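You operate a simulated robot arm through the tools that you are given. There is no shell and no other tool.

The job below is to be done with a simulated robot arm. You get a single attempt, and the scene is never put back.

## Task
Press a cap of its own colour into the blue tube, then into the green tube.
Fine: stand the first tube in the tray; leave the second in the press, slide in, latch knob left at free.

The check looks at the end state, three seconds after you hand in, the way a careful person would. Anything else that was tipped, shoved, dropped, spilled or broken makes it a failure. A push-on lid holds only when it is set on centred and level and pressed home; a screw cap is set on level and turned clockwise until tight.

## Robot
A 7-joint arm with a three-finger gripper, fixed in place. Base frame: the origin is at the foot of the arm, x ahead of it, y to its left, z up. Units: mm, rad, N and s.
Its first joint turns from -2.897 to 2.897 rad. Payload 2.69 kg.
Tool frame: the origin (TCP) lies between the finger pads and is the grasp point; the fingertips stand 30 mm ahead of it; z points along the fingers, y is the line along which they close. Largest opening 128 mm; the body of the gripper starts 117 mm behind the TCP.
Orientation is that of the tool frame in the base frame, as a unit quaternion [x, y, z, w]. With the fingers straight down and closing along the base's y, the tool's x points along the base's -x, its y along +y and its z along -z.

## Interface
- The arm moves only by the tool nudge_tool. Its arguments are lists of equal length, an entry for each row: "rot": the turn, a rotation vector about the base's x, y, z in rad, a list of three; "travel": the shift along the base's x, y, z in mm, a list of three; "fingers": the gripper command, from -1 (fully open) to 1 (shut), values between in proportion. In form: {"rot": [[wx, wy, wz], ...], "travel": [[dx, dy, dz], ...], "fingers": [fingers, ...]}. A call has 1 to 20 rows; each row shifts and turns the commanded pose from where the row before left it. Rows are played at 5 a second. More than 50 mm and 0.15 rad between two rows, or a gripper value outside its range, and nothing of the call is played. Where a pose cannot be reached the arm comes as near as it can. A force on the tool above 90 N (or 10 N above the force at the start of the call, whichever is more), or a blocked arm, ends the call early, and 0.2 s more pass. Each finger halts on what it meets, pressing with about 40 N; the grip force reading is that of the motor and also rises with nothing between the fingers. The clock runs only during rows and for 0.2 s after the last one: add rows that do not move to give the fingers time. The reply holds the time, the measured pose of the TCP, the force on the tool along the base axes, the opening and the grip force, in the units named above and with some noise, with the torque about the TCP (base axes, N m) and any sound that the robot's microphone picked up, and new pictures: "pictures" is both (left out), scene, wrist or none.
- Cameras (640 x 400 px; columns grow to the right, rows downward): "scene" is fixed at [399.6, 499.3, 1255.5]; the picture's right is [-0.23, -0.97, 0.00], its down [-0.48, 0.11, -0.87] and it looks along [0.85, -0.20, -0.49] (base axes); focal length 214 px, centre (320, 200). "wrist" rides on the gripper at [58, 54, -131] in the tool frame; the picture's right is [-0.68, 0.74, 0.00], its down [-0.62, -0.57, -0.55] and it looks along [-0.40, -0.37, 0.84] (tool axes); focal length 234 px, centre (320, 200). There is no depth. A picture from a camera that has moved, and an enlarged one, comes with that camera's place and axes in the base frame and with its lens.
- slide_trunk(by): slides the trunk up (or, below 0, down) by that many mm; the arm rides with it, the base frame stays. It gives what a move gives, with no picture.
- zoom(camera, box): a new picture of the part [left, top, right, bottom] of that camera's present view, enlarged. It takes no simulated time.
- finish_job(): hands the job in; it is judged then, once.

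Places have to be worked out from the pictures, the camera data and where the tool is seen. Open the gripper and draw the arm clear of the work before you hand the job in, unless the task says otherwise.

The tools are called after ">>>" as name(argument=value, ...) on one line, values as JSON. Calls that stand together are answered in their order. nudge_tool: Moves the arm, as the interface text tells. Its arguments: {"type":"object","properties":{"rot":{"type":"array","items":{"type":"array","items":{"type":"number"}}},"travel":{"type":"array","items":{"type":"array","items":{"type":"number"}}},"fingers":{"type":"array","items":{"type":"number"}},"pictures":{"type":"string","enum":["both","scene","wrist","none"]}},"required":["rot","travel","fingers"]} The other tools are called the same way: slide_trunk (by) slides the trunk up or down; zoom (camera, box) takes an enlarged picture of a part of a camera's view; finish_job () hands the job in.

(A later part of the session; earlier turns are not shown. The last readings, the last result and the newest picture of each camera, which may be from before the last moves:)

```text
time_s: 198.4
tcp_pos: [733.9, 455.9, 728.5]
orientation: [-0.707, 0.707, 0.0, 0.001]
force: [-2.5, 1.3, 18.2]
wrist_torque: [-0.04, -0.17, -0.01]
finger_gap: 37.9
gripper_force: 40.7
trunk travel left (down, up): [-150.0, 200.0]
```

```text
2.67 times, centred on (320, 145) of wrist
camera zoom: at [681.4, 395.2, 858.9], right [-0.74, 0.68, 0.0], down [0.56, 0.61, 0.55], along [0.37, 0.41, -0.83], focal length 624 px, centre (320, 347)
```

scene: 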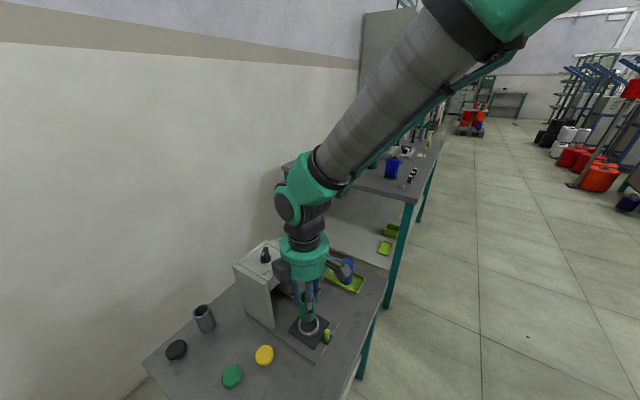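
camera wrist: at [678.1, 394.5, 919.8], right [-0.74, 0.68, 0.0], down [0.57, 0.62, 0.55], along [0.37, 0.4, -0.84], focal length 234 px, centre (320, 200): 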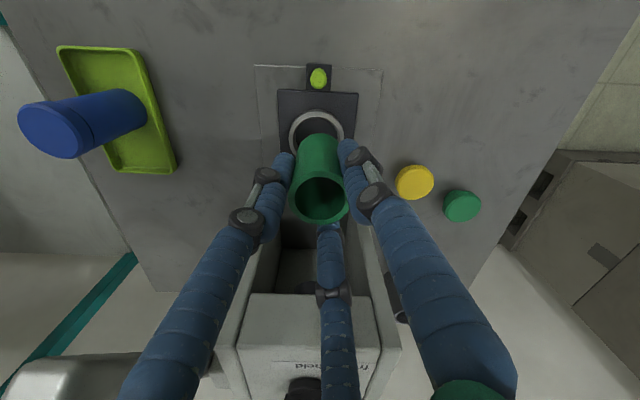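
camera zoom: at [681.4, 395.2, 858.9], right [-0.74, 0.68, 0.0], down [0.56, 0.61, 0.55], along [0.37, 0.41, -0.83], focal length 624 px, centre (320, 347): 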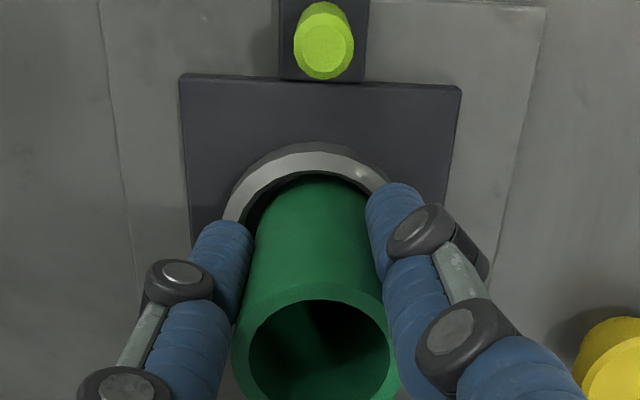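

The green tube is seated on the cradle floor (18 N). I'll unload, release and rise to inspect.

>>> nudge_tool(rot=[[0, 0, 0], [0, 0, 0], [0, 0, 0], [0, 0, 0], [0, 0, 0], [0, 0, 0], [0, 0, 0], [0, 0, 0], [0, 0, 0], [0, 0, 0], [0, 0, 0]], travel=[[0, 0, 1], [0, 0, 0], [0, 0, 0], [0, 0, 0], [0, 0, 0], [0, 0, 0], [0, 0, 15], [0, 0, 35], [0, 0, 40], [0, 0, 30], [0, 0, 0]], fingers=[1, 1, 0.4, 0.3, 0.2, 0, 0, 0, 0, 0, 0])

>>> zoom(camera="scene", box=[285, 285, 335, 345])

>>> zoom(camera="wrist", box=[250, 50, 450, 220])

```text
time_s: 200.8
tcp_pos: [734.0, 456.4, 847.0]
orientation: [0.708, -0.707, 0.0, 0.001]
force: [-0.4, 0.7, -0.2]
wrist_torque: [0.04, -0.03, 0.01]
finger_gap: 63.9
gripper_force: 0.1
trunk travel left (down, up): [-150.0, 200.0]
camera wrist: at [680.6, 396.9, 977.2], right [-0.74, 0.68, 0.0], down [0.57, 0.62, 0.55], along [0.37, 0.4, -0.84], focal length 234 px, centre (320, 200)
```

scene: 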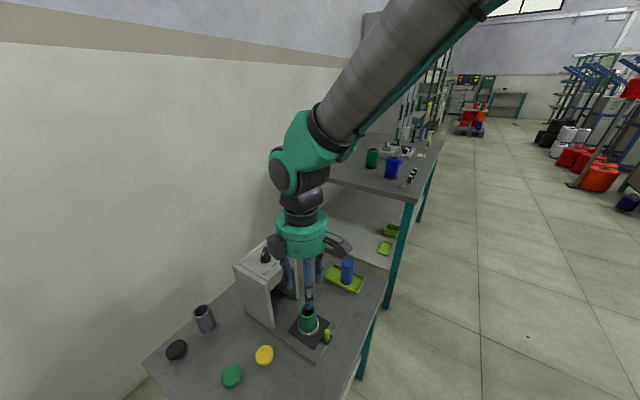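
wrist: 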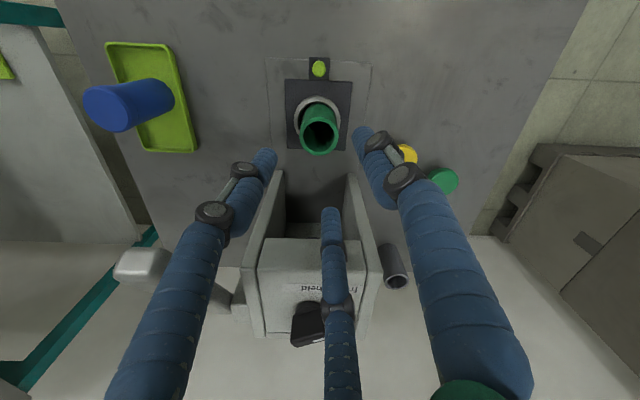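

```text
6.67 times, centred on (310, 315) of scene
camera zoom: at [399.6, 499.3, 1255.5], right [-0.23, -0.97, 0.0], down [-0.48, 0.11, -0.87], along [0.85, -0.2, -0.49], focal length 1430 px, centre (387, -567)
```

zoom: 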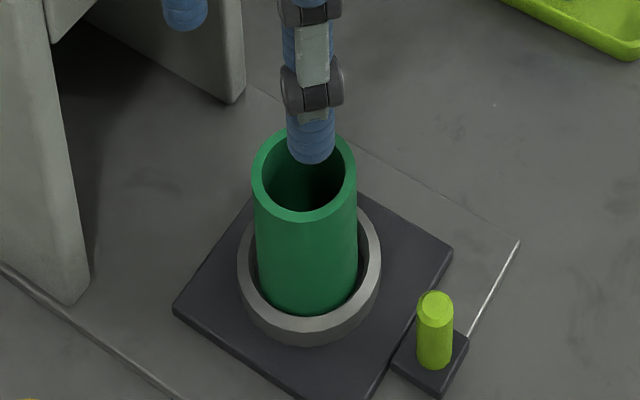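

```text
2.35 times, centred on (350, 135) of wrist
camera zoom: at [680.6, 396.9, 977.2], right [-0.74, 0.68, 0.0], down [0.57, 0.62, 0.55], along [0.37, 0.4, -0.84], focal length 551 px, centre (249, 353)
```

zoom: 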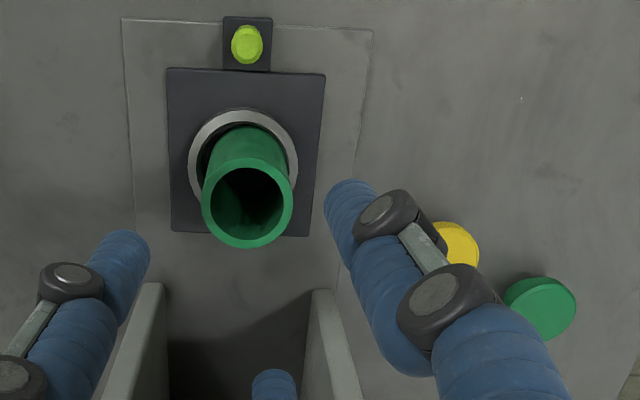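

The green tube stands upright in the cradle. Next is the green cap near (658,637); I'll hover over it with a reduced opening, since the yellow cap is only about 75 mm away.

>>> nudge_tool(rot=[[0, 0, 0], [0, 0, 0], [0, 0, 0], [0, 0, 0], [0, 0, 0], [0, 0, 0], [0, 0, 0], [0, 0, 0], [0, 0, 0]], travel=[[-15, 36.2, 0], [-15, 36.2, 0], [-15, 36.2, 0], [-15, 36.2, 0], [-15, 36.2, 0], [0, 0, -30], [0, 0, 0], [0, 0, 0], [0, 0, 0]], fingers=[0.1, 0.1, 0.1, 0.1, 0.1, 0.1, 0.1, 0.1, 0.1], pictures="wrist")

>>> zoom(camera="wrist", box=[240, 80, 400, 220])

```text
time_s: 202.8
tcp_pos: [661.3, 634.9, 818.3]
orientation: [-0.707, 0.707, 0.0, 0.001]
force: [-0.2, 0.1, 0.8]
wrist_torque: [0.0, -0.02, -0.03]
finger_gap: 57.5
gripper_force: 0.1
trunk travel left (down, up): [-150.0, 200.0]
camera wrist: at [608.9, 576.1, 949.3], right [-0.74, 0.68, 0.0], down [0.57, 0.62, 0.55], along [0.37, 0.4, -0.84], focal length 234 px, centre (320, 200)
```

wrist: 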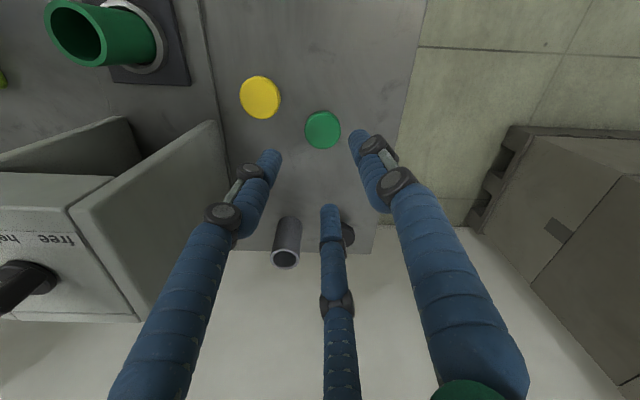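

```text
2.86 times, centred on (320, 150) of wrist
camera zoom: at [608.9, 576.1, 949.3], right [-0.74, 0.68, 0.0], down [0.57, 0.62, 0.55], along [0.37, 0.4, -0.84], focal length 669 px, centre (320, 343)
```

zoom: 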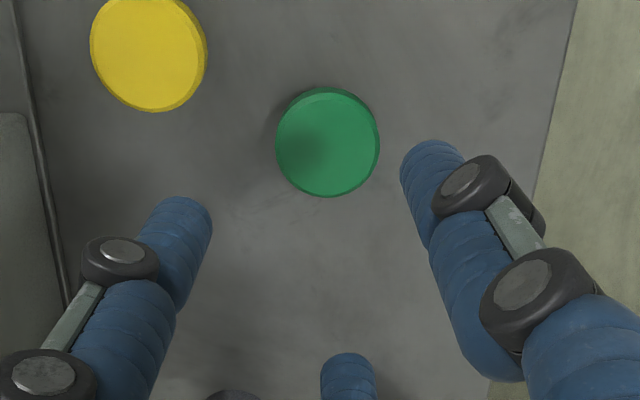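

The cap centre is at (659.2,636.9). I'll shift (−2.4,+2.2) and descend to TCP 725 to check clearance.

>>> nudge_tool(rot=[[0, 0, 0], [0, 0, 0], [0, 0, 0], [0, 0, 0], [0, 0, 0], [0, 0, 0], [0, 0, 0]], travel=[[-2.4, 2.2, -15], [0, 0, -35], [0, 0, -28], [0, 0, -15], [0, 0, 0], [0, 0, 0], [0, 0, 0]], fingers=[0.1, 0.1, 0.1, 0.1, 0.1, 0.1, 0.1], pictures="none")

>>> zoom(camera="wrist", box=[230, 80, 410, 230])

```text
time_s: 204.4
tcp_pos: [657.1, 637.4, 725.9]
orientation: [0.707, -0.707, 0.0, 0.0]
force: [-0.9, -0.6, 0.1]
wrist_torque: [0.0, 0.0, -0.02]
finger_gap: 57.5
gripper_force: 0.0
trunk travel left (down, up): [-150.0, 200.0]
```

```text
2.67 times, centred on (320, 155) of wrist
camera zoom: at [604.0, 577.7, 855.9], right [-0.74, 0.68, 0.0], down [0.57, 0.62, 0.55], along [0.37, 0.4, -0.84], focal length 624 px, centre (320, 320)
```

zoom: 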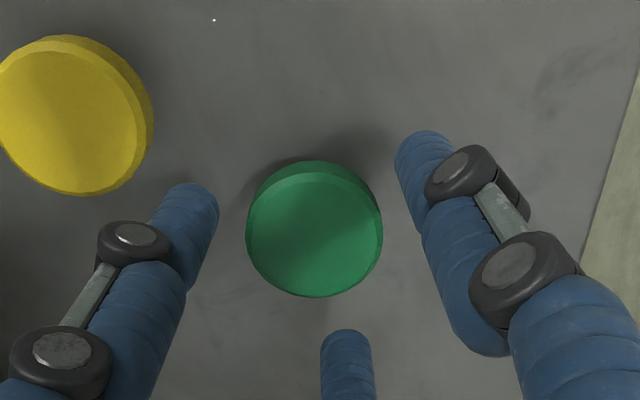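

Good clearance to the yellow cap. I'll shift slightly +p, descend to TCP≈700 and close on the flange.

>>> nudge_tool(rot=[[0, 0, 0], [0, 0, 0], [0, 0, 0], [0, 0, 0], [0, 0, 0]], travel=[[1.2, 1.2, -10], [0, 0, -10], [0, 0, -5.5], [0, 0, 0], [0, 0, 0]], fingers=[0.1, 0.1, 0.1, 0.1, 0.1], pictures="none")

>>> zoom(camera="wrist", box=[230, 80, 410, 230])

```text
time_s: 205.6
tcp_pos: [658.6, 638.4, 699.7]
orientation: [-0.707, 0.707, -0.001, 0.0]
force: [0.2, 0.6, 0.5]
wrist_torque: [0.0, 0.0, -0.01]
finger_gap: 57.8
gripper_force: 0.1
trunk travel left (down, up): [-150.0, 200.0]
```

```text
2.67 times, centred on (320, 155) of wrist
camera zoom: at [605.5, 579.3, 830.4], right [-0.74, 0.68, 0.0], down [0.57, 0.62, 0.55], along [0.37, 0.4, -0.84], focal length 624 px, centre (320, 320)
```

zoom: 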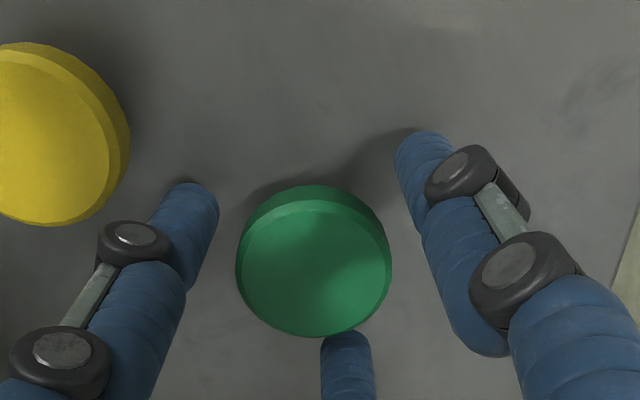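

I'll close gradually on the green cap and lift a little.

>>> nudge_tool(rot=[[0, 0, 0], [0, 0, 0], [0, 0, 0], [0, 0, 0], [0, 0, 0], [0, 0, 0], [0, 0, 0], [0, 0, 0]], travel=[[0, 0, 0], [0, 0, 0], [0, 0, 0], [0, 0, 0], [0, 0, 0], [0, 0, 5], [0, 0, 20], [0, 0, 0]], fingers=[0.2, 0.3, 0.4, 0.55, 0.7, 0.7, 0.7, 0.7], pictures="none")

>>> zoom(camera="wrist", box=[230, 80, 410, 230])

```text
time_s: 207.4
tcp_pos: [657.8, 638.0, 724.8]
orientation: [0.707, -0.707, 0.0, -0.001]
force: [0.0, -0.7, -0.6]
wrist_torque: [0.02, 0.02, 0.01]
finger_gap: 39.4
gripper_force: 40.1
trunk travel left (down, up): [-150.0, 200.0]
```

```text
2.67 times, centred on (320, 155) of wrist
camera zoom: at [604.9, 579.5, 855.0], right [-0.74, 0.68, 0.0], down [0.57, 0.62, 0.55], along [0.37, 0.4, -0.84], focal length 624 px, centre (320, 320)
```

zoom: 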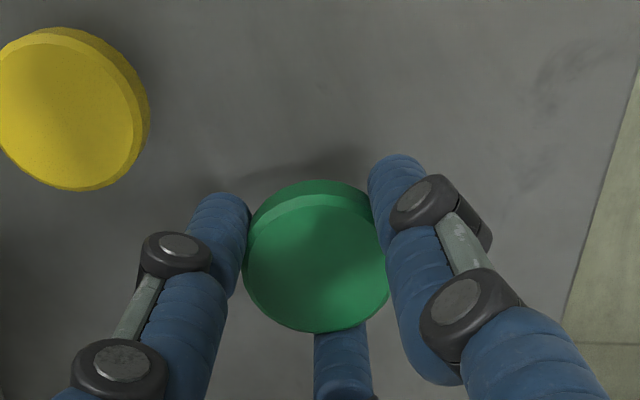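

The green cap is held level (39.4 mm). I'll carry it above the green tube near (732.5,454) and let it settle.

>>> nudge_tool(rot=[[0, 0, 0], [0, 0, 0], [0, 0, 0], [0, 0, 0], [0, 0, 0], [0, 0, 0], [0, 0, 0], [0, 0, 0], [0, 0, 0], [0, 0, 0], [0, 0, 0], [0, 0, 0], [0, 0, 0], [0, 0, 0]], travel=[[0, 0, 35], [0, 0, 35], [0, 0, 30], [14.9, -36.8, 0], [14.9, -36.8, 0], [14.9, -36.8, 0], [14.9, -36.8, 0], [14.9, -36.8, 0], [0, 0, -15], [0, 0, -9], [0, 0, 0], [0, 0, 0], [0, 0, 0], [0, 0, 0]], fingers=[0.7, 0.7, 0.7, 0.7, 0.7, 0.7, 0.7, 0.7, 0.7, 0.7, 0.7, 0.7, 0.7, 0.7], pictures="none")

>>> nudge_tool(rot=[[0, 0, 0], [0, 0, 0], [0, 0, 0], [0, 0, 0]], travel=[[0, 0, 0], [0, 0, 0], [0, 0, 0], [0, 0, 0]], fingers=[0.7, 0.7, 0.7, 0.7], pictures="none")

>>> zoom(camera="scene", box=[290, 290, 330, 340])

>>> zoom(camera="wrist", box=[280, 100, 360, 210])

```text
time_s: 210.4
tcp_pos: [733.5, 455.7, 801.6]
orientation: [0.707, -0.707, -0.001, 0.0]
force: [0.0, -0.4, -1.1]
wrist_torque: [-0.01, -0.04, -0.03]
finger_gap: 39.0
gripper_force: 40.0
trunk travel left (down, up): [-150.0, 200.0]
```

```text
time_s: 211.4
tcp_pos: [734.5, 453.9, 800.5]
orientation: [0.707, -0.707, 0.0, -0.001]
force: [-0.1, -0.3, -0.8]
wrist_torque: [0.01, -0.02, 0.02]
finger_gap: 39.5
gripper_force: 39.8
trunk travel left (down, up): [-150.0, 200.0]
```

```text
8.00 times, centred on (310, 315) of scene
camera zoom: at [399.6, 499.3, 1255.5], right [-0.23, -0.97, 0.0], down [-0.48, 0.11, -0.87], along [0.85, -0.2, -0.49], focal length 1716 px, centre (400, -720)
```

zoom: 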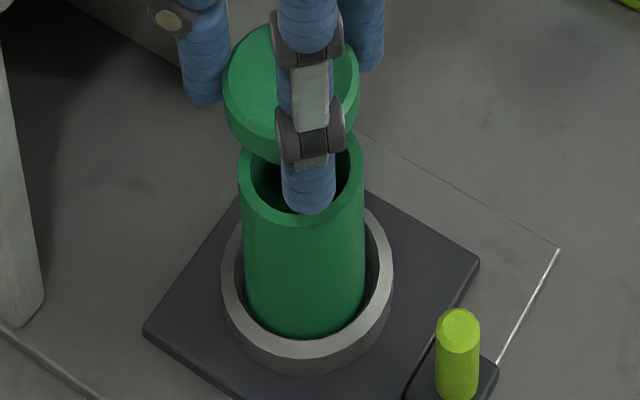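

```text
3.64 times, centred on (320, 155) of wrist
camera zoom: at [680.9, 395.8, 931.7], right [-0.74, 0.68, 0.0], down [0.57, 0.62, 0.55], along [0.37, 0.4, -0.84], focal length 852 px, centre (320, 364)
```

zoom: 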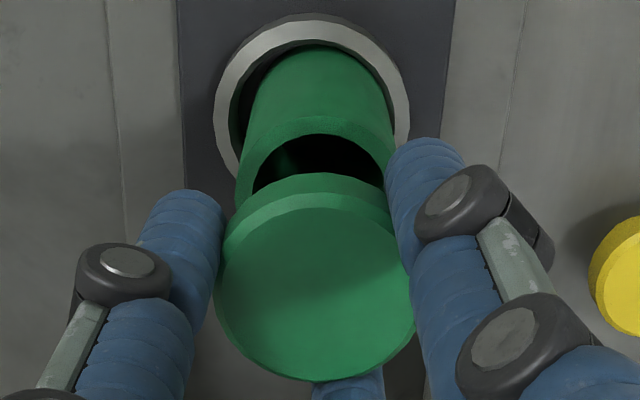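

The cap needs about −3 mm in p and +0.3 mm in q. I'll shift (−2.3,−1.9), lower 9 mm, settle and re-check.

>>> nudge_tool(rot=[[0, 0, 0], [0, 0, 0], [0, 0, 0], [0, 0, 0], [0, 0, 0], [0, 0, 0], [0, 0, 0], [0, 0, 0], [0, 0, 0], [0, 0, 0]], travel=[[-2.3, -1.9, 0], [0, 0, -5], [0, 0, -4], [0, 0, 0], [0, 0, 0], [0, 0, 0], [0, 0, 0], [0, 0, 0], [0, 0, 0], [0, 0, 0]], fingers=[0.7, 0.7, 0.7, 0.7, 0.7, 0.7, 0.7, 0.7, 0.7, 0.7], pictures="none")

>>> zoom(camera="scene", box=[290, 290, 330, 340])

>>> zoom(camera="wrist", box=[280, 100, 360, 210])

```text
time_s: 213.6
tcp_pos: [731.3, 453.9, 791.7]
orientation: [-0.707, 0.707, 0.0, 0.001]
force: [-0.2, 0.6, -0.1]
wrist_torque: [-0.01, 0.01, -0.01]
finger_gap: 39.5
gripper_force: 39.8
trunk travel left (down, up): [-150.0, 200.0]
```

```text
8.00 times, centred on (310, 315) of scene
camera zoom: at [399.6, 499.3, 1255.5], right [-0.23, -0.97, 0.0], down [-0.48, 0.11, -0.87], along [0.85, -0.2, -0.49], focal length 1716 px, centre (400, -720)
```

zoom: 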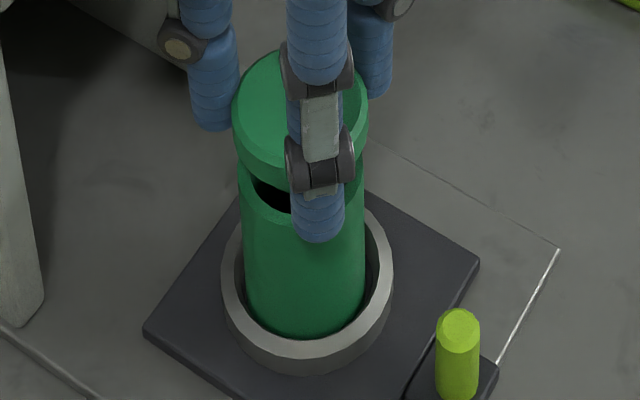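

```text
3.64 times, centred on (320, 155) of wrist
camera zoom: at [677.5, 394.0, 922.7], right [-0.74, 0.68, 0.0], down [0.57, 0.62, 0.55], along [0.37, 0.4, -0.84], focal length 852 px, centre (320, 364)
```

zoom: 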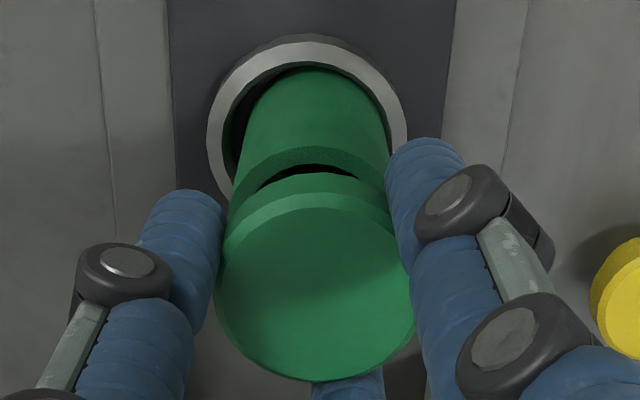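

Aligned within about 0.5 mm in both views. I'll lower slowly toward plug entry.

>>> nudge_tool(rot=[[0, 0, 0], [0, 0, 0], [0, 0, 0], [0, 0, 0], [0, 0, 0], [0, 0, 0], [0, 0, 0], [0, 0, 0]], travel=[[0, 0, -2], [0, 0, -2], [0, 0, -2], [0, 0, -2], [0, 0, 0], [0, 0, 0], [0, 0, 0], [0, 0, 0]], fingers=[0.7, 0.7, 0.7, 0.7, 0.7, 0.7, 0.7, 0.7], pictures="none")

>>> zoom(camera="scene", box=[290, 290, 330, 340])

>>> zoom(camera="wrist", box=[280, 100, 360, 210])

```text
time_s: 215.4
tcp_pos: [730.6, 453.6, 781.8]
orientation: [-0.707, 0.707, 0.0, 0.0]
force: [-0.8, 0.1, 0.1]
wrist_torque: [0.0, 0.0, 0.0]
finger_gap: 39.4
gripper_force: 40.5
trunk travel left (down, up): [-150.0, 200.0]
```

```text
8.00 times, centred on (310, 315) of scene
camera zoom: at [399.6, 499.3, 1255.5], right [-0.23, -0.97, 0.0], down [-0.48, 0.11, -0.87], along [0.85, -0.2, -0.49], focal length 1716 px, centre (400, -720)
```

zoom: 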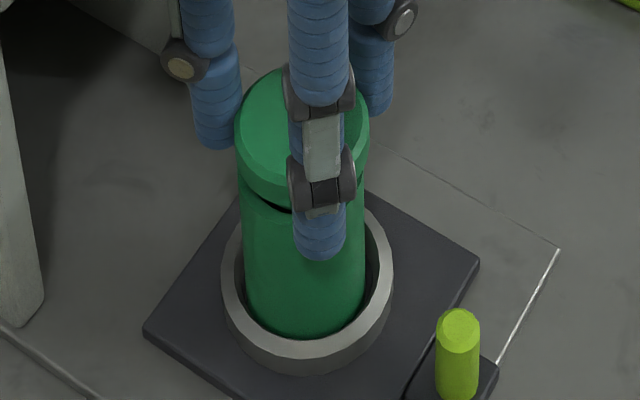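

```text
3.64 times, centred on (320, 155) of wrist
camera zoom: at [677.9, 393.6, 913.1], right [-0.74, 0.68, 0.0], down [0.57, 0.62, 0.55], along [0.37, 0.4, -0.84], focal length 852 px, centre (320, 364)
```

zoom: 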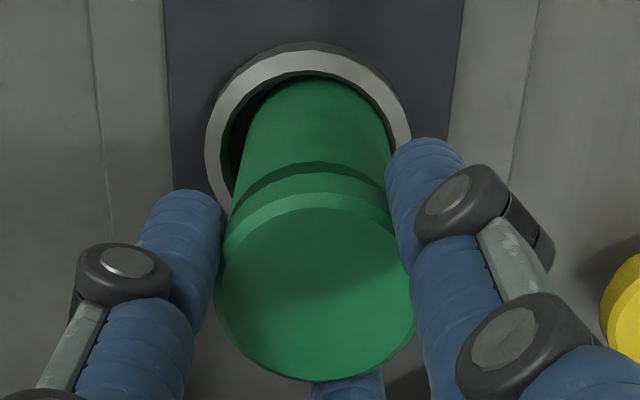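

No contact yet and still well aligned. Continuing in 1 mm steps.

>>> nudge_tool(rot=[[0, 0, 0], [0, 0, 0], [0, 0, 0], [0, 0, 0]], travel=[[0, 0, -1], [0, 0, -1], [0, 0, 0], [0, 0, 0]], fingers=[0.7, 0.7, 0.7, 0.7], pictures="none")

>>> nudge_tool(rot=[[0, 0, 0], [0, 0, 0], [0, 0, 0], [0, 0, 0]], travel=[[0, 0, -1], [0, 0, -1], [0, 0, 0], [0, 0, 0]], fingers=[0.7, 0.7, 0.7, 0.7], pictures="none")

>>> nudge_tool(rot=[[0, 0, 0], [0, 0, 0], [0, 0, 0], [0, 0, 0]], travel=[[0, 0, -1], [0, 0, -1], [0, 0, 0], [0, 0, 0]], fingers=[0.7, 0.7, 0.7, 0.7], pictures="none")

```text
time_s: 216.4
tcp_pos: [731.4, 452.0, 781.8]
orientation: [-0.707, 0.707, 0.0, 0.0]
force: [-0.6, -0.6, -0.4]
wrist_torque: [0.0, 0.04, -0.04]
finger_gap: 39.1
gripper_force: 40.7
trunk travel left (down, up): [-150.0, 200.0]
```

```text
time_s: 217.4
tcp_pos: [731.9, 453.0, 779.3]
orientation: [0.707, -0.707, 0.0, 0.0]
force: [-0.3, -0.5, -0.5]
wrist_torque: [0.02, 0.0, -0.01]
finger_gap: 38.9
gripper_force: 40.3
trunk travel left (down, up): [-150.0, 200.0]
```

```text
time_s: 218.4
tcp_pos: [731.5, 453.3, 778.3]
orientation: [0.707, -0.707, -0.001, 0.0]
force: [-0.8, 1.0, 6.7]
wrist_torque: [0.03, 0.13, 0.02]
finger_gap: 39.2
gripper_force: 39.7
trunk travel left (down, up): [-150.0, 200.0]
```

Contact begins at 778, the same depth as the blue cap. I'll go a bit further to check load balance.

>>> nudge_tool(rot=[[0, 0, 0], [0, 0, 0], [0, 0, 0], [0, 0, 0]], travel=[[0, 0, -1], [0, 0, -1], [0, 0, 0], [0, 0, 0]], fingers=[0.7, 0.7, 0.7, 0.7], pictures="none")

>>> zoom(camera="scene", box=[290, 290, 330, 340])

```text
time_s: 219.4
tcp_pos: [732.0, 450.7, 777.1]
orientation: [-0.707, 0.707, 0.0, 0.001]
force: [-0.7, 1.7, 22.5]
wrist_torque: [0.0, 0.13, -0.01]
finger_gap: 39.0
gripper_force: 40.3
trunk travel left (down, up): [-150.0, 200.0]
```

```text
8.00 times, centred on (310, 315) of scene
camera zoom: at [399.6, 499.3, 1255.5], right [-0.23, -0.97, 0.0], down [-0.48, 0.11, -0.87], along [0.85, -0.2, -0.49], focal length 1716 px, centre (400, -720)
```

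zoom: 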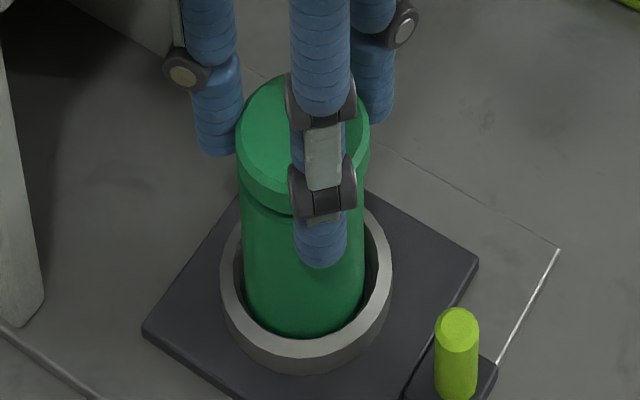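

Centred, with balanced load (22 N). I'll unload, release, rise and then use the three-tip pusher to level it as before.

>>> nudge_tool(rot=[[0, 0, 0], [0, 0, 0], [0, 0, 0], [0, 0, 0], [0, 0, 0], [0, 0, 0], [0, 0, 0], [0, 0, 0], [0, 0, 0], [0, 0, 0], [0, 0, 0], [0, 0, 0]], travel=[[0, 0, 1], [0, 0, 0.7], [0, 0, 0], [0, 0, 0], [0, 0, 0], [0, 0, 0], [0, 0, 0], [0, 0, 8], [0, 0, 15], [0, 0, 20], [0, 0, 0], [0, 0, 0]], fingers=[0.7, 0.7, 0.4, 0.3, 0.2, 0.1, 0.1, 0.1, 0.1, 0.1, 0.72, 0.72], pictures="none")

>>> zoom(camera="scene", box=[285, 275, 335, 335])

>>> zoom(camera="wrist", box=[270, 80, 370, 220])

```text
time_s: 222.0
tcp_pos: [731.7, 452.2, 821.1]
orientation: [-0.707, 0.707, 0.0, 0.0]
force: [1.1, -0.2, 0.2]
wrist_torque: [0.0, 0.0, 0.02]
finger_gap: 17.9
gripper_force: 0.1
trunk travel left (down, up): [-150.0, 200.0]
```

```text
6.67 times, centred on (310, 305) of scene
camera zoom: at [399.6, 499.3, 1255.5], right [-0.23, -0.97, 0.0], down [-0.48, 0.11, -0.87], along [0.85, -0.2, -0.49], focal length 1430 px, centre (387, -500)
```

zoom: 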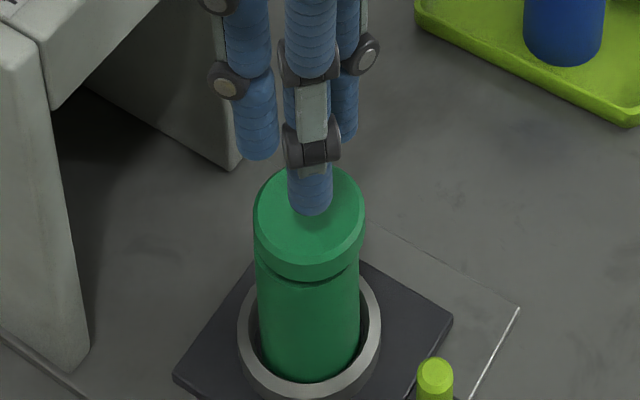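

```text
2.86 times, centred on (320, 150) of wrist
camera zoom: at [679.0, 393.7, 952.1], right [-0.74, 0.68, 0.0], down [0.57, 0.62, 0.55], along [0.37, 0.4, -0.84], focal length 669 px, centre (320, 343)
```

zoom: 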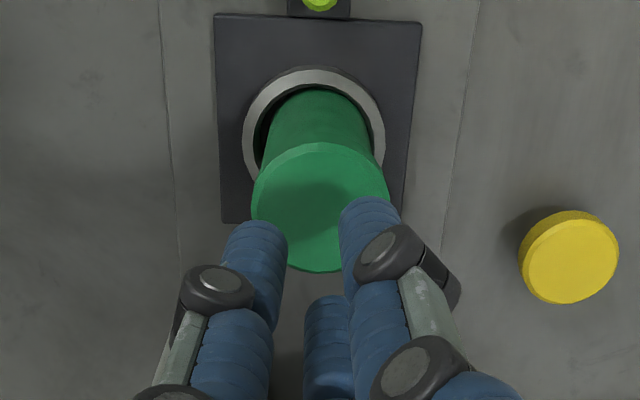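

The cap sits on the tube. I'll press it level with the three-tip pusher.

>>> nudge_tool(rot=[[0, 0, 0], [0, 0, 0], [0, 0, 0], [0, 0, 0], [0, 0, 0], [0, 0, 0]], travel=[[0, 0, -10], [0, 0, -10], [0, 0, -5], [0, 0, -2], [0, 0, 0], [0, 0, 0]], fingers=[0.72, 0.72, 0.72, 0.72, 0.72, 0.72], pictures="none")

>>> nudge_tool(rot=[[0, 0, 0], [0, 0, 0], [0, 0, 0], [0, 0, 0]], travel=[[0, 0, -1.5], [0, 0, -1.5], [0, 0, 0], [0, 0, 0]], fingers=[0.72, 0.72, 0.72, 0.72], pictures="none")

>>> nudge_tool(rot=[[0, 0, 0], [0, 0, 0], [0, 0, 0], [0, 0, 0]], travel=[[0, 0, -1.5], [0, 0, -1.5], [0, 0, 0], [0, 0, 0]], fingers=[0.72, 0.72, 0.72, 0.72], pictures="none")

```text
time_s: 223.4
tcp_pos: [732.0, 453.0, 794.2]
orientation: [0.707, -0.707, -0.001, 0.0]
force: [-0.2, 0.0, -0.9]
wrist_torque: [0.0, 0.01, -0.01]
finger_gap: 17.8
gripper_force: 0.0
trunk travel left (down, up): [-150.0, 200.0]
```

```text
time_s: 224.4
tcp_pos: [732.5, 453.3, 792.8]
orientation: [-0.707, 0.707, 0.001, 0.001]
force: [0.4, 1.0, 18.7]
wrist_torque: [0.0, 0.05, -0.03]
finger_gap: 18.2
gripper_force: 0.1
trunk travel left (down, up): [-150.0, 200.0]
```

```text
time_s: 225.4
tcp_pos: [732.3, 453.6, 791.9]
orientation: [0.707, -0.707, 0.001, -0.003]
force: [-1.3, 2.3, 59.8]
wrist_torque: [-0.09, 0.31, 0.01]
finger_gap: 17.6
gripper_force: 0.1
trunk travel left (down, up): [-150.0, 200.0]
```

Balanced at 60 N, the same as the blue cap at this stage. I'll lift off, retreat toward −p and tilt for the slide push, checking the cap on the way.

>>> nudge_tool(rot=[[0, 0, 0], [0, 0, 0], [0, 0, 0], [0, 0, 0], [0, 0, 0], [0, 0, 0], [0, 0, 0], [0.0864, -0.0864, 0], [0.0864, -0.0864, 0], [0.0864, -0.0864, 0], [0.0864, -0.0864, 0], [0.0864, -0.0864, 0], [0, 0, 0], [0, 0, 0]], travel=[[0, 0, 4], [0, 0, 6], [0, 0, 20], [0, 0, 30], [-25.3, -26.7, 0], [-25.3, -26.7, 0], [-25.3, -26.7, 0], [0, 0, 0], [0, 0, 0], [0, 0, 0], [0, 0, 0], [0, 0, 0], [0, 0, 0], [0, 0, 0]], fingers=[0.72, 0.72, 0.72, 0.72, 0.9, 0.9, 0.9, 0.9, 0.9, 0.9, 0.9, 0.9, 0.9, 0.9])

>>> zoom(camera="scene", box=[295, 290, 325, 325])

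>>> zoom(camera="wrist", box=[260, 80, 380, 200])

```text
time_s: 228.4
tcp_pos: [655.6, 373.6, 846.8]
orientation: [-0.673, 0.675, 0.0, 0.302]
force: [0.1, -0.7, -0.8]
wrist_torque: [0.01, -0.01, 0.02]
finger_gap: 6.2
gripper_force: 0.1
trunk travel left (down, up): [-150.0, 200.0]
camera wrist: at [558.9, 270.2, 908.2], right [-0.73, 0.68, -0.02], down [0.24, 0.29, 0.93], along [0.64, 0.67, -0.37], focal length 234 px, centre (320, 200)
```

scene: 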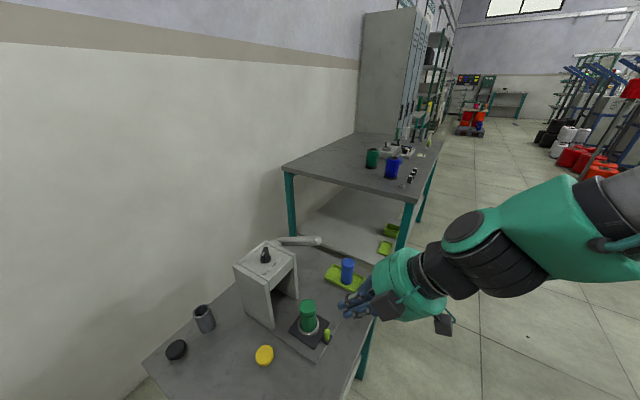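
wrist: 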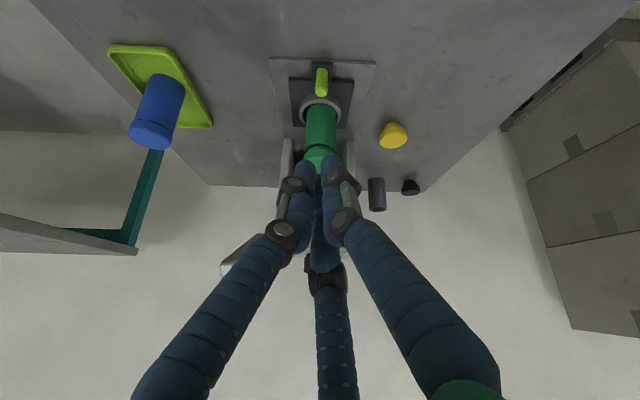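

```text
11.43 times, centred on (310, 308) of scene
camera zoom: at [399.6, 499.3, 1255.5], right [-0.23, -0.97, 0.0], down [-0.48, 0.11, -0.87], along [0.85, -0.2, -0.49], focal length 2451 px, centre (434, -1029)
```

zoom: 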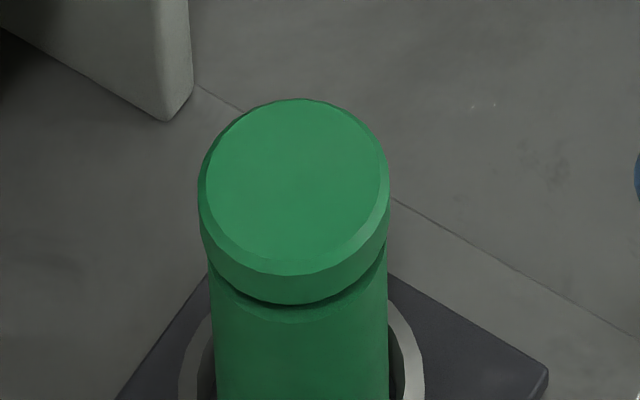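

```text
3.33 times, centred on (320, 140) of wrist
camera zoom: at [558.9, 270.2, 908.2], right [-0.73, 0.68, -0.02], down [0.24, 0.29, 0.93], along [0.64, 0.67, -0.37], focal length 781 px, centre (320, 400)
```

zoom: 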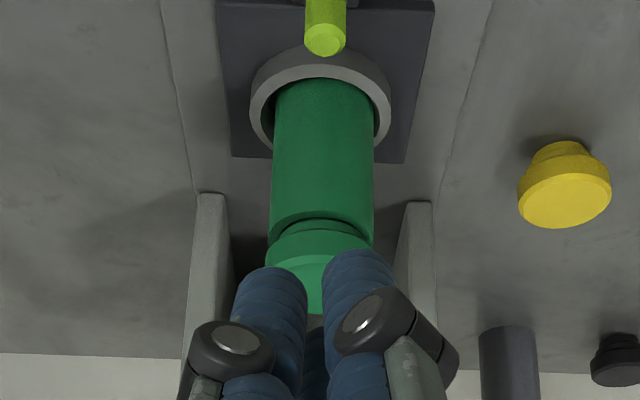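

The green cap is level and concentric. I'll descend behind the post.

>>> nudge_tool(rot=[[0, 0, 0], [0, 0, 0], [0, 0, 0], [0, 0, 0], [0, 0, 0], [0, 0, 0]], travel=[[3, 3, -40], [0, 0, -40], [0, 0, -35], [0, 0, -17], [0, 0, 0], [0, 0, 0]], fingers=[0.9, 0.9, 0.9, 0.9, 0.9, 0.9], pictures="none")

>>> zoom(camera="scene", box=[280, 285, 360, 365])

```text
time_s: 229.8
tcp_pos: [659.5, 376.3, 717.2]
orientation: [-0.675, 0.675, 0.003, 0.297]
force: [-0.2, 0.3, 0.4]
wrist_torque: [0.01, 0.0, 0.0]
finger_gap: 6.5
gripper_force: 0.0
trunk travel left (down, up): [-150.0, 200.0]
```

```text
5.00 times, centred on (320, 325) of scene
camera zoom: at [399.6, 499.3, 1255.5], right [-0.23, -0.97, 0.0], down [-0.48, 0.11, -0.87], along [0.85, -0.2, -0.49], focal length 1072 px, centre (320, -425)
```

zoom: 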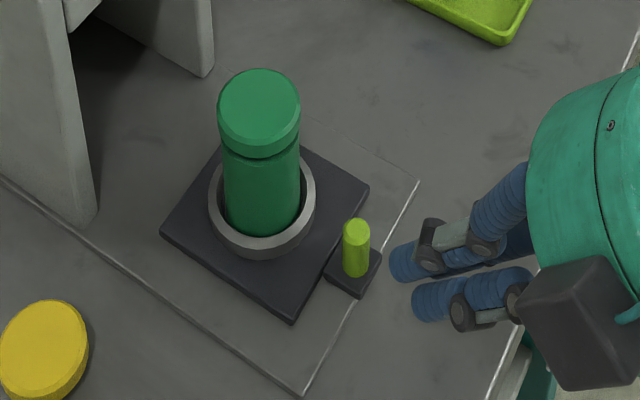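

Same setup as before. I'll push the slide in slowly.

>>> nudge_tool(rot=[[0, 0, 0], [0, 0, 0], [0, 0, 0], [0, 0, 0], [0, 0, 0], [0, 0, 0], [0, 0, 0], [0, 0, 0], [0, 0, 0], [0, 0, 0], [0, 0, 0], [0, 0, 0], [0, 0, 0], [0, 0, 0], [0, 0, 0], [0, 0, 0], [0, 0, 0], [0, 0, 0], [0, 0, 0]], travel=[[2.12, 2.12, -1], [2.12, 2.12, 0], [2.12, 2.12, 0], [2.12, 2.12, 0], [2.12, 2.12, 0], [2.12, 2.12, 0], [2.12, 2.12, 0], [2.12, 2.12, 0], [2.12, 2.12, 0], [2.12, 2.12, 0], [2.12, 2.12, 0], [2.12, 2.12, 0], [2.12, 2.12, 0], [2.12, 2.12, 0], [2.12, 2.12, 0], [2.12, 2.12, 0], [2.12, 2.12, 0], [2.12, 2.12, 0], [0, 0, 0]], fingers=[0.9, 0.9, 0.9, 0.9, 0.9, 0.9, 0.9, 0.9, 0.9, 0.9, 0.9, 0.9, 0.9, 0.9, 0.9, 0.9, 0.9, 0.9, 0.9], pictures="none")

>>> zoom(camera="scene", box=[260, 270, 350, 360])

```text
time_s: 233.8
tcp_pos: [695.5, 413.9, 713.6]
orientation: [0.675, -0.674, -0.001, -0.3]
force: [-1.2, -0.2, 0.0]
wrist_torque: [-0.04, 0.0, -0.02]
finger_gap: 5.8
gripper_force: 0.0
trunk travel left (down, up): [-150.0, 200.0]
```

```text
4.44 times, centred on (305, 315) of scene
camera zoom: at [399.6, 499.3, 1255.5], right [-0.23, -0.97, 0.0], down [-0.48, 0.11, -0.87], along [0.85, -0.2, -0.49], focal length 953 px, centre (387, -311)
```

zoom: 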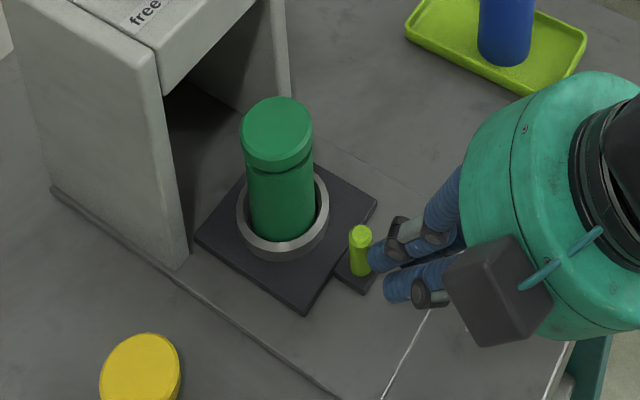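

Moving smoothly with the cap level. Continuing.

>>> nudge_tool(rot=[[0, 0, 0], [0, 0, 0], [0, 0, 0], [0, 0, 0], [0, 0, 0], [0, 0, 0], [0, 0, 0], [0, 0, 0], [0, 0, 0], [0, 0, 0], [0, 0, 0], [0, 0, 0], [0, 0, 0], [0, 0, 0], [0, 0, 0], [0, 0, 0], [0, 0, 0], [0, 0, 0], [0, 0, 0], [0, 0, 0]], travel=[[2.12, 2.12, 0.5], [2.12, 2.12, 0], [2.12, 2.12, 0], [2.12, 2.12, 0], [2.12, 2.12, 0], [2.12, 2.12, 0], [2.12, 2.12, 0], [2.12, 2.12, 0], [2.12, 2.12, 0], [2.12, 2.12, 0], [2.12, 2.12, 0], [2.12, 2.12, 0], [2.12, 2.12, 0], [2.12, 2.12, 0], [2.12, 2.12, 0], [2.12, 2.12, 0], [2.12, 2.12, 0], [2.12, 2.12, 0], [2.12, 2.12, 0], [0, 0, 0]], fingers=[0.9, 0.9, 0.9, 0.9, 0.9, 0.9, 0.9, 0.9, 0.9, 0.9, 0.9, 0.9, 0.9, 0.9, 0.9, 0.9, 0.9, 0.9, 0.9, 0.9], pictures="none")

>>> zoom(camera="scene", box=[230, 240, 350, 360])

```text
time_s: 238.0
tcp_pos: [735.5, 452.1, 713.8]
orientation: [0.675, -0.674, 0.0, -0.3]
force: [-0.3, -1.5, 0.0]
wrist_torque: [0.02, 0.01, 0.01]
finger_gap: 5.8
gripper_force: 0.2
trunk travel left (down, up): [-150.0, 200.0]
```

```text
3.33 times, centred on (290, 300) of scene
camera zoom: at [399.6, 499.3, 1255.5], right [-0.23, -0.97, 0.0], down [-0.48, 0.11, -0.87], along [0.85, -0.2, -0.49], focal length 715 px, centre (420, -133)
```

zoom: 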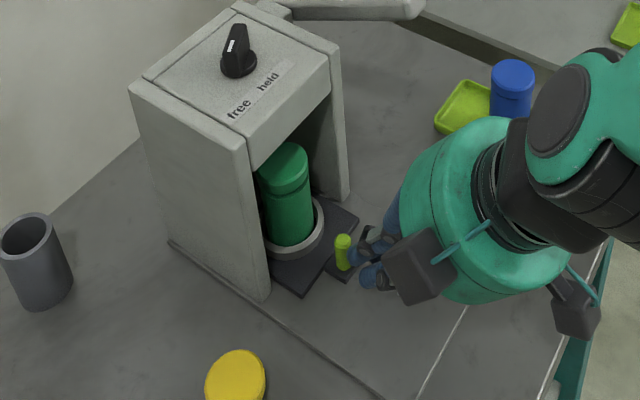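

>>> nudge_tool(rot=[[0, 0, 0], [0, 0, 0], [0, 0, 0], [0, 0, 0], [0, 0, 0], [0, 0, 0], [0, 0, 0], [0, 0, 0]], travel=[[2.12, 2.12, 0], [2.12, 2.12, 0], [2.12, 2.12, 0], [2.12, 2.12, 0], [2.12, 2.12, 0], [2.12, 2.12, 0], [2.12, 2.12, 0], [0, 0, 0]], fingers=[0.9, 0.9, 0.9, 0.9, 0.9, 0.9, 0.9, 0.9], pictures="none")

>>> nudge_tool(rot=[[0, 0, 0], [0, 0, 0], [0, 0, 0], [0, 0, 0]], travel=[[1.41, 1.41, 0], [1.41, 1.41, 0], [1.41, 1.41, 0], [0, 0, 0]], fingers=[0.9, 0.9, 0.9, 0.9], pictures="none")

```text
time_s: 239.8
tcp_pos: [750.7, 467.3, 713.9]
orientation: [0.675, -0.674, -0.001, -0.3]
force: [-0.6, -0.1, 0.2]
wrist_torque: [0.02, 0.02, 0.02]
finger_gap: 6.5
gripper_force: 0.0
trunk travel left (down, up): [-150.0, 200.0]
```

```text
time_s: 240.8
tcp_pos: [753.5, 472.8, 714.8]
orientation: [-0.674, 0.675, 0.0, 0.3]
force: [-3.0, -2.8, 0.0]
wrist_torque: [0.07, 0.07, 0.01]
finger_gap: 6.4
gripper_force: 0.1
trunk travel left (down, up): [-150.0, 200.0]
```

The stop is just starting to be felt. I'll give one more 2 mm push to seat it.

>>> nudge_tool(rot=[[0, 0, 0], [0, 0, 0], [0, 0, 0]], travel=[[1.41, 1.41, 0], [0, 0, 0], [0, 0, 0]], fingers=[0.9, 0.9, 0.9], pictures="none")

>>> zoom(camera="scene", box=[230, 240, 350, 360])

```text
time_s: 241.6
tcp_pos: [754.9, 473.0, 714.9]
orientation: [0.675, -0.674, -0.001, -0.3]
force: [-21.0, -12.8, 5.6]
wrist_torque: [0.01, 0.24, 0.15]
finger_gap: 6.1
gripper_force: 0.1
trunk travel left (down, up): [-150.0, 200.0]
```

```text
3.33 times, centred on (290, 300) of scene
camera zoom: at [399.6, 499.3, 1255.5], right [-0.23, -0.97, 0.0], down [-0.48, 0.11, -0.87], along [0.85, -0.2, -0.49], focal length 715 px, centre (420, -133)
```

zoom: 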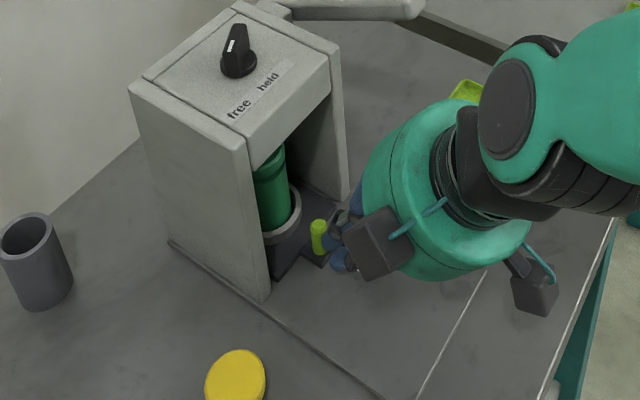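

The slide is home (24 N at the stop). I'll back away, rise, level the tool and go over the lever.

>>> nudge_tool(rot=[[0, 0, 0], [0, 0, 0], [0, 0, 0], [0, 0, 0], [0, 0, 0], [0, 0, 0]], travel=[[-3, -3, 0], [-15, -15, 0], [-25, -25, 0], [-25, -25, 5], [-23, -24, 10], [0, 0, 0]], fingers=[0.9, 0.9, 0.9, 0.9, 0.9, 0.9], pictures="none")

>>> nudge_tool(rot=[[-0.0864, 0.0864, 0], [-0.0864, 0.0864, 0], [-0.0864, 0.0864, 0], [-0.0864, 0.0864, 0], [-0.0864, 0.0864, 0], [0, 0, 0], [0, 0, 0], [0, 0, 0], [0, 0, 0], [0, 0, 0], [0, 0, 0], [0, 0, 0], [0, 0, 0]], travel=[[0, 0, 40], [0, 0, 40], [0, 0, 40], [0, 0, 40], [0, 0, 40], [0, 0, 31], [42, 9, 0], [42, 9, 0], [42, 9, 0], [40, 7, 0], [0, 0, 0], [0, 0, 0], [0, 0, 0]], fingers=[0.9, 0.9, 0.9, 0.9, 0.9, 0.9, 0.9, 0.9, 0.9, 0.9, 0.9, 0.9, 0.9])

>>> zoom(camera="scene", box=[230, 200, 380, 330])

>>> zoom(camera="wrist", box=[230, 80, 430, 280])

```text
time_s: 243.0
tcp_pos: [664.6, 378.8, 730.8]
orientation: [0.674, -0.674, 0.0, -0.301]
force: [-0.8, 0.3, -0.5]
wrist_torque: [0.0, -0.02, -0.01]
finger_gap: 6.2
gripper_force: 0.0
trunk travel left (down, up): [-150.0, 200.0]
```

```text
time_s: 245.8
tcp_pos: [829.1, 418.3, 959.2]
orientation: [-0.706, 0.708, 0.0, 0.001]
force: [0.5, -0.3, 1.1]
wrist_torque: [0.02, 0.01, 0.01]
finger_gap: 6.4
gripper_force: 0.0
trunk travel left (down, up): [-150.0, 200.0]
camera wrist: at [776.6, 358.5, 1089.8], right [-0.74, 0.68, 0.0], down [0.57, 0.62, 0.55], along [0.37, 0.4, -0.84], focal length 234 px, centre (320, 200)
```

scene: 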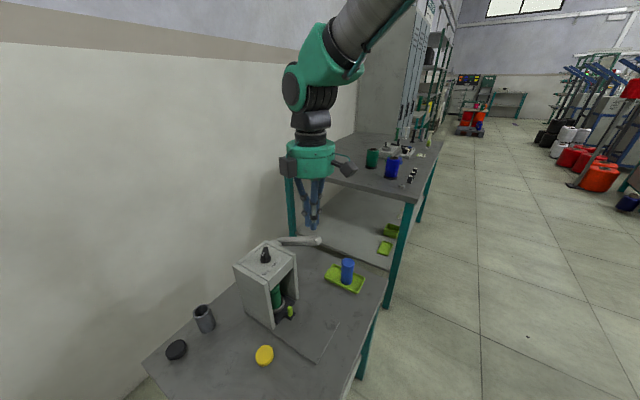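
wrist: 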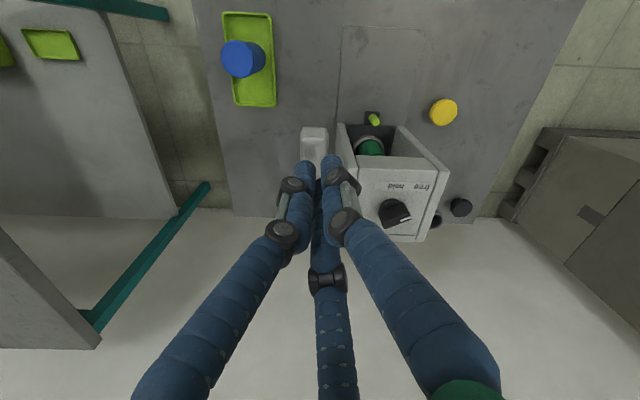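

```text
3.08 times, centred on (305, 265) of scene
camera zoom: at [399.6, 499.3, 1255.5], right [-0.23, -0.97, 0.0], down [-0.48, 0.11, -0.87], along [0.85, -0.2, -0.49], focal length 660 px, centre (366, 0)
```

zoom: 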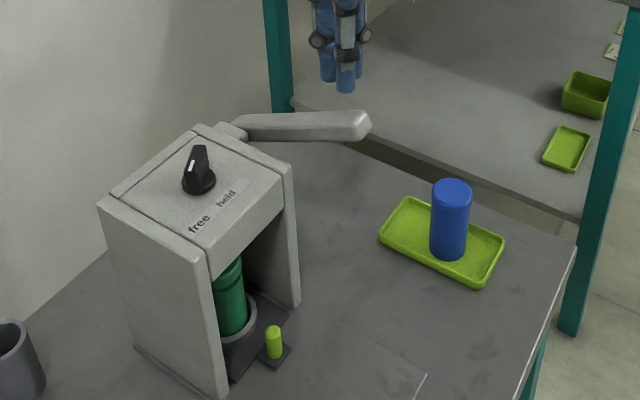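

```text
2.00 times, centred on (330, 180) of wrist
camera zoom: at [776.6, 358.5, 1089.8], right [-0.74, 0.68, 0.0], down [0.57, 0.62, 0.55], along [0.37, 0.4, -0.84], focal length 468 px, centre (300, 240)
```

zoom: 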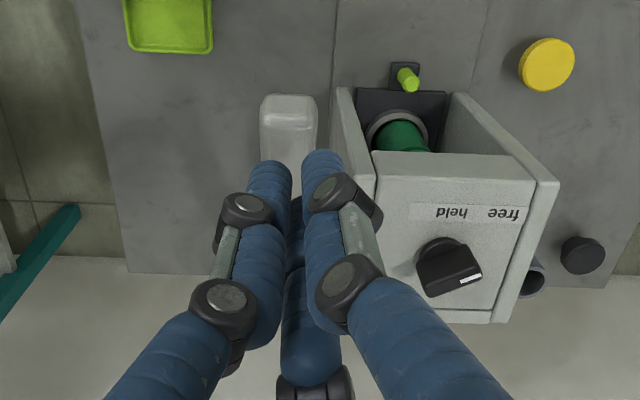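

Everything is in the same layout. I'll move onto the lever centreline and press it down along the same arc as before.

>>> nudge_tool(rot=[[0, 0, 0], [0, 0, 0], [0, 0, 0], [0, 0, 0], [0, 0, 0], [0, 0, 0], [0, 0, 0], [0, 0, 0], [0, 0, 0], [0, 0, 0], [0, 0, 0], [0, 0, 0], [0, 0, 0], [0, 0, 0], [0, 0, 0], [0, 0, 0]], travel=[[4, -4, -10], [0, 0, -15], [0, 0, -5], [0, 0, -4], [0, 0, -4], [0, 0, -3], [0, 0, -3], [0, 0, -3], [0, 0, -3], [0, 0, -3], [0, 0, -3], [0, 0, -3], [0, 0, -3], [0, 0, -3], [0, 0, 0], [0, 0, 0]], fingers=[0.9, 0.9, 0.9, 0.9, 0.9, 0.9, 0.9, 0.9, 0.9, 0.9, 0.9, 0.9, 0.9, 0.9, 0.9, 0.9], pictures="none")

>>> zoom(camera="scene", box=[230, 210, 360, 330])

```text
time_s: 249.2
tcp_pos: [834.4, 410.0, 895.6]
orientation: [0.707, -0.707, 0.0, 0.0]
force: [-0.2, -0.6, 1.9]
wrist_torque: [0.01, 0.05, 0.03]
finger_gap: 6.3
gripper_force: 0.1
trunk travel left (down, up): [-150.0, 200.0]
```

```text
3.33 times, centred on (295, 270) of scene
camera zoom: at [399.6, 499.3, 1255.5], right [-0.23, -0.97, 0.0], down [-0.48, 0.11, -0.87], along [0.85, -0.2, -0.49], focal length 715 px, centre (403, -33)
```

zoom: 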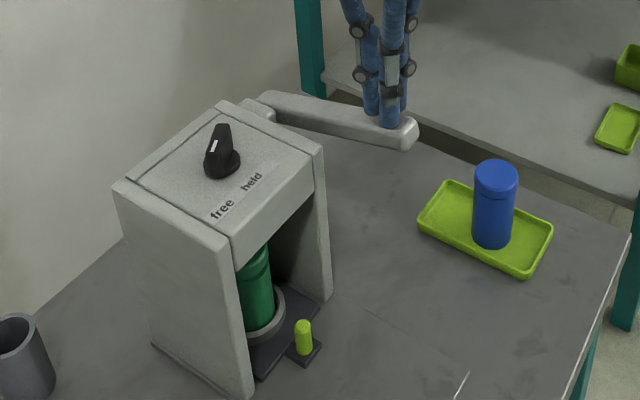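

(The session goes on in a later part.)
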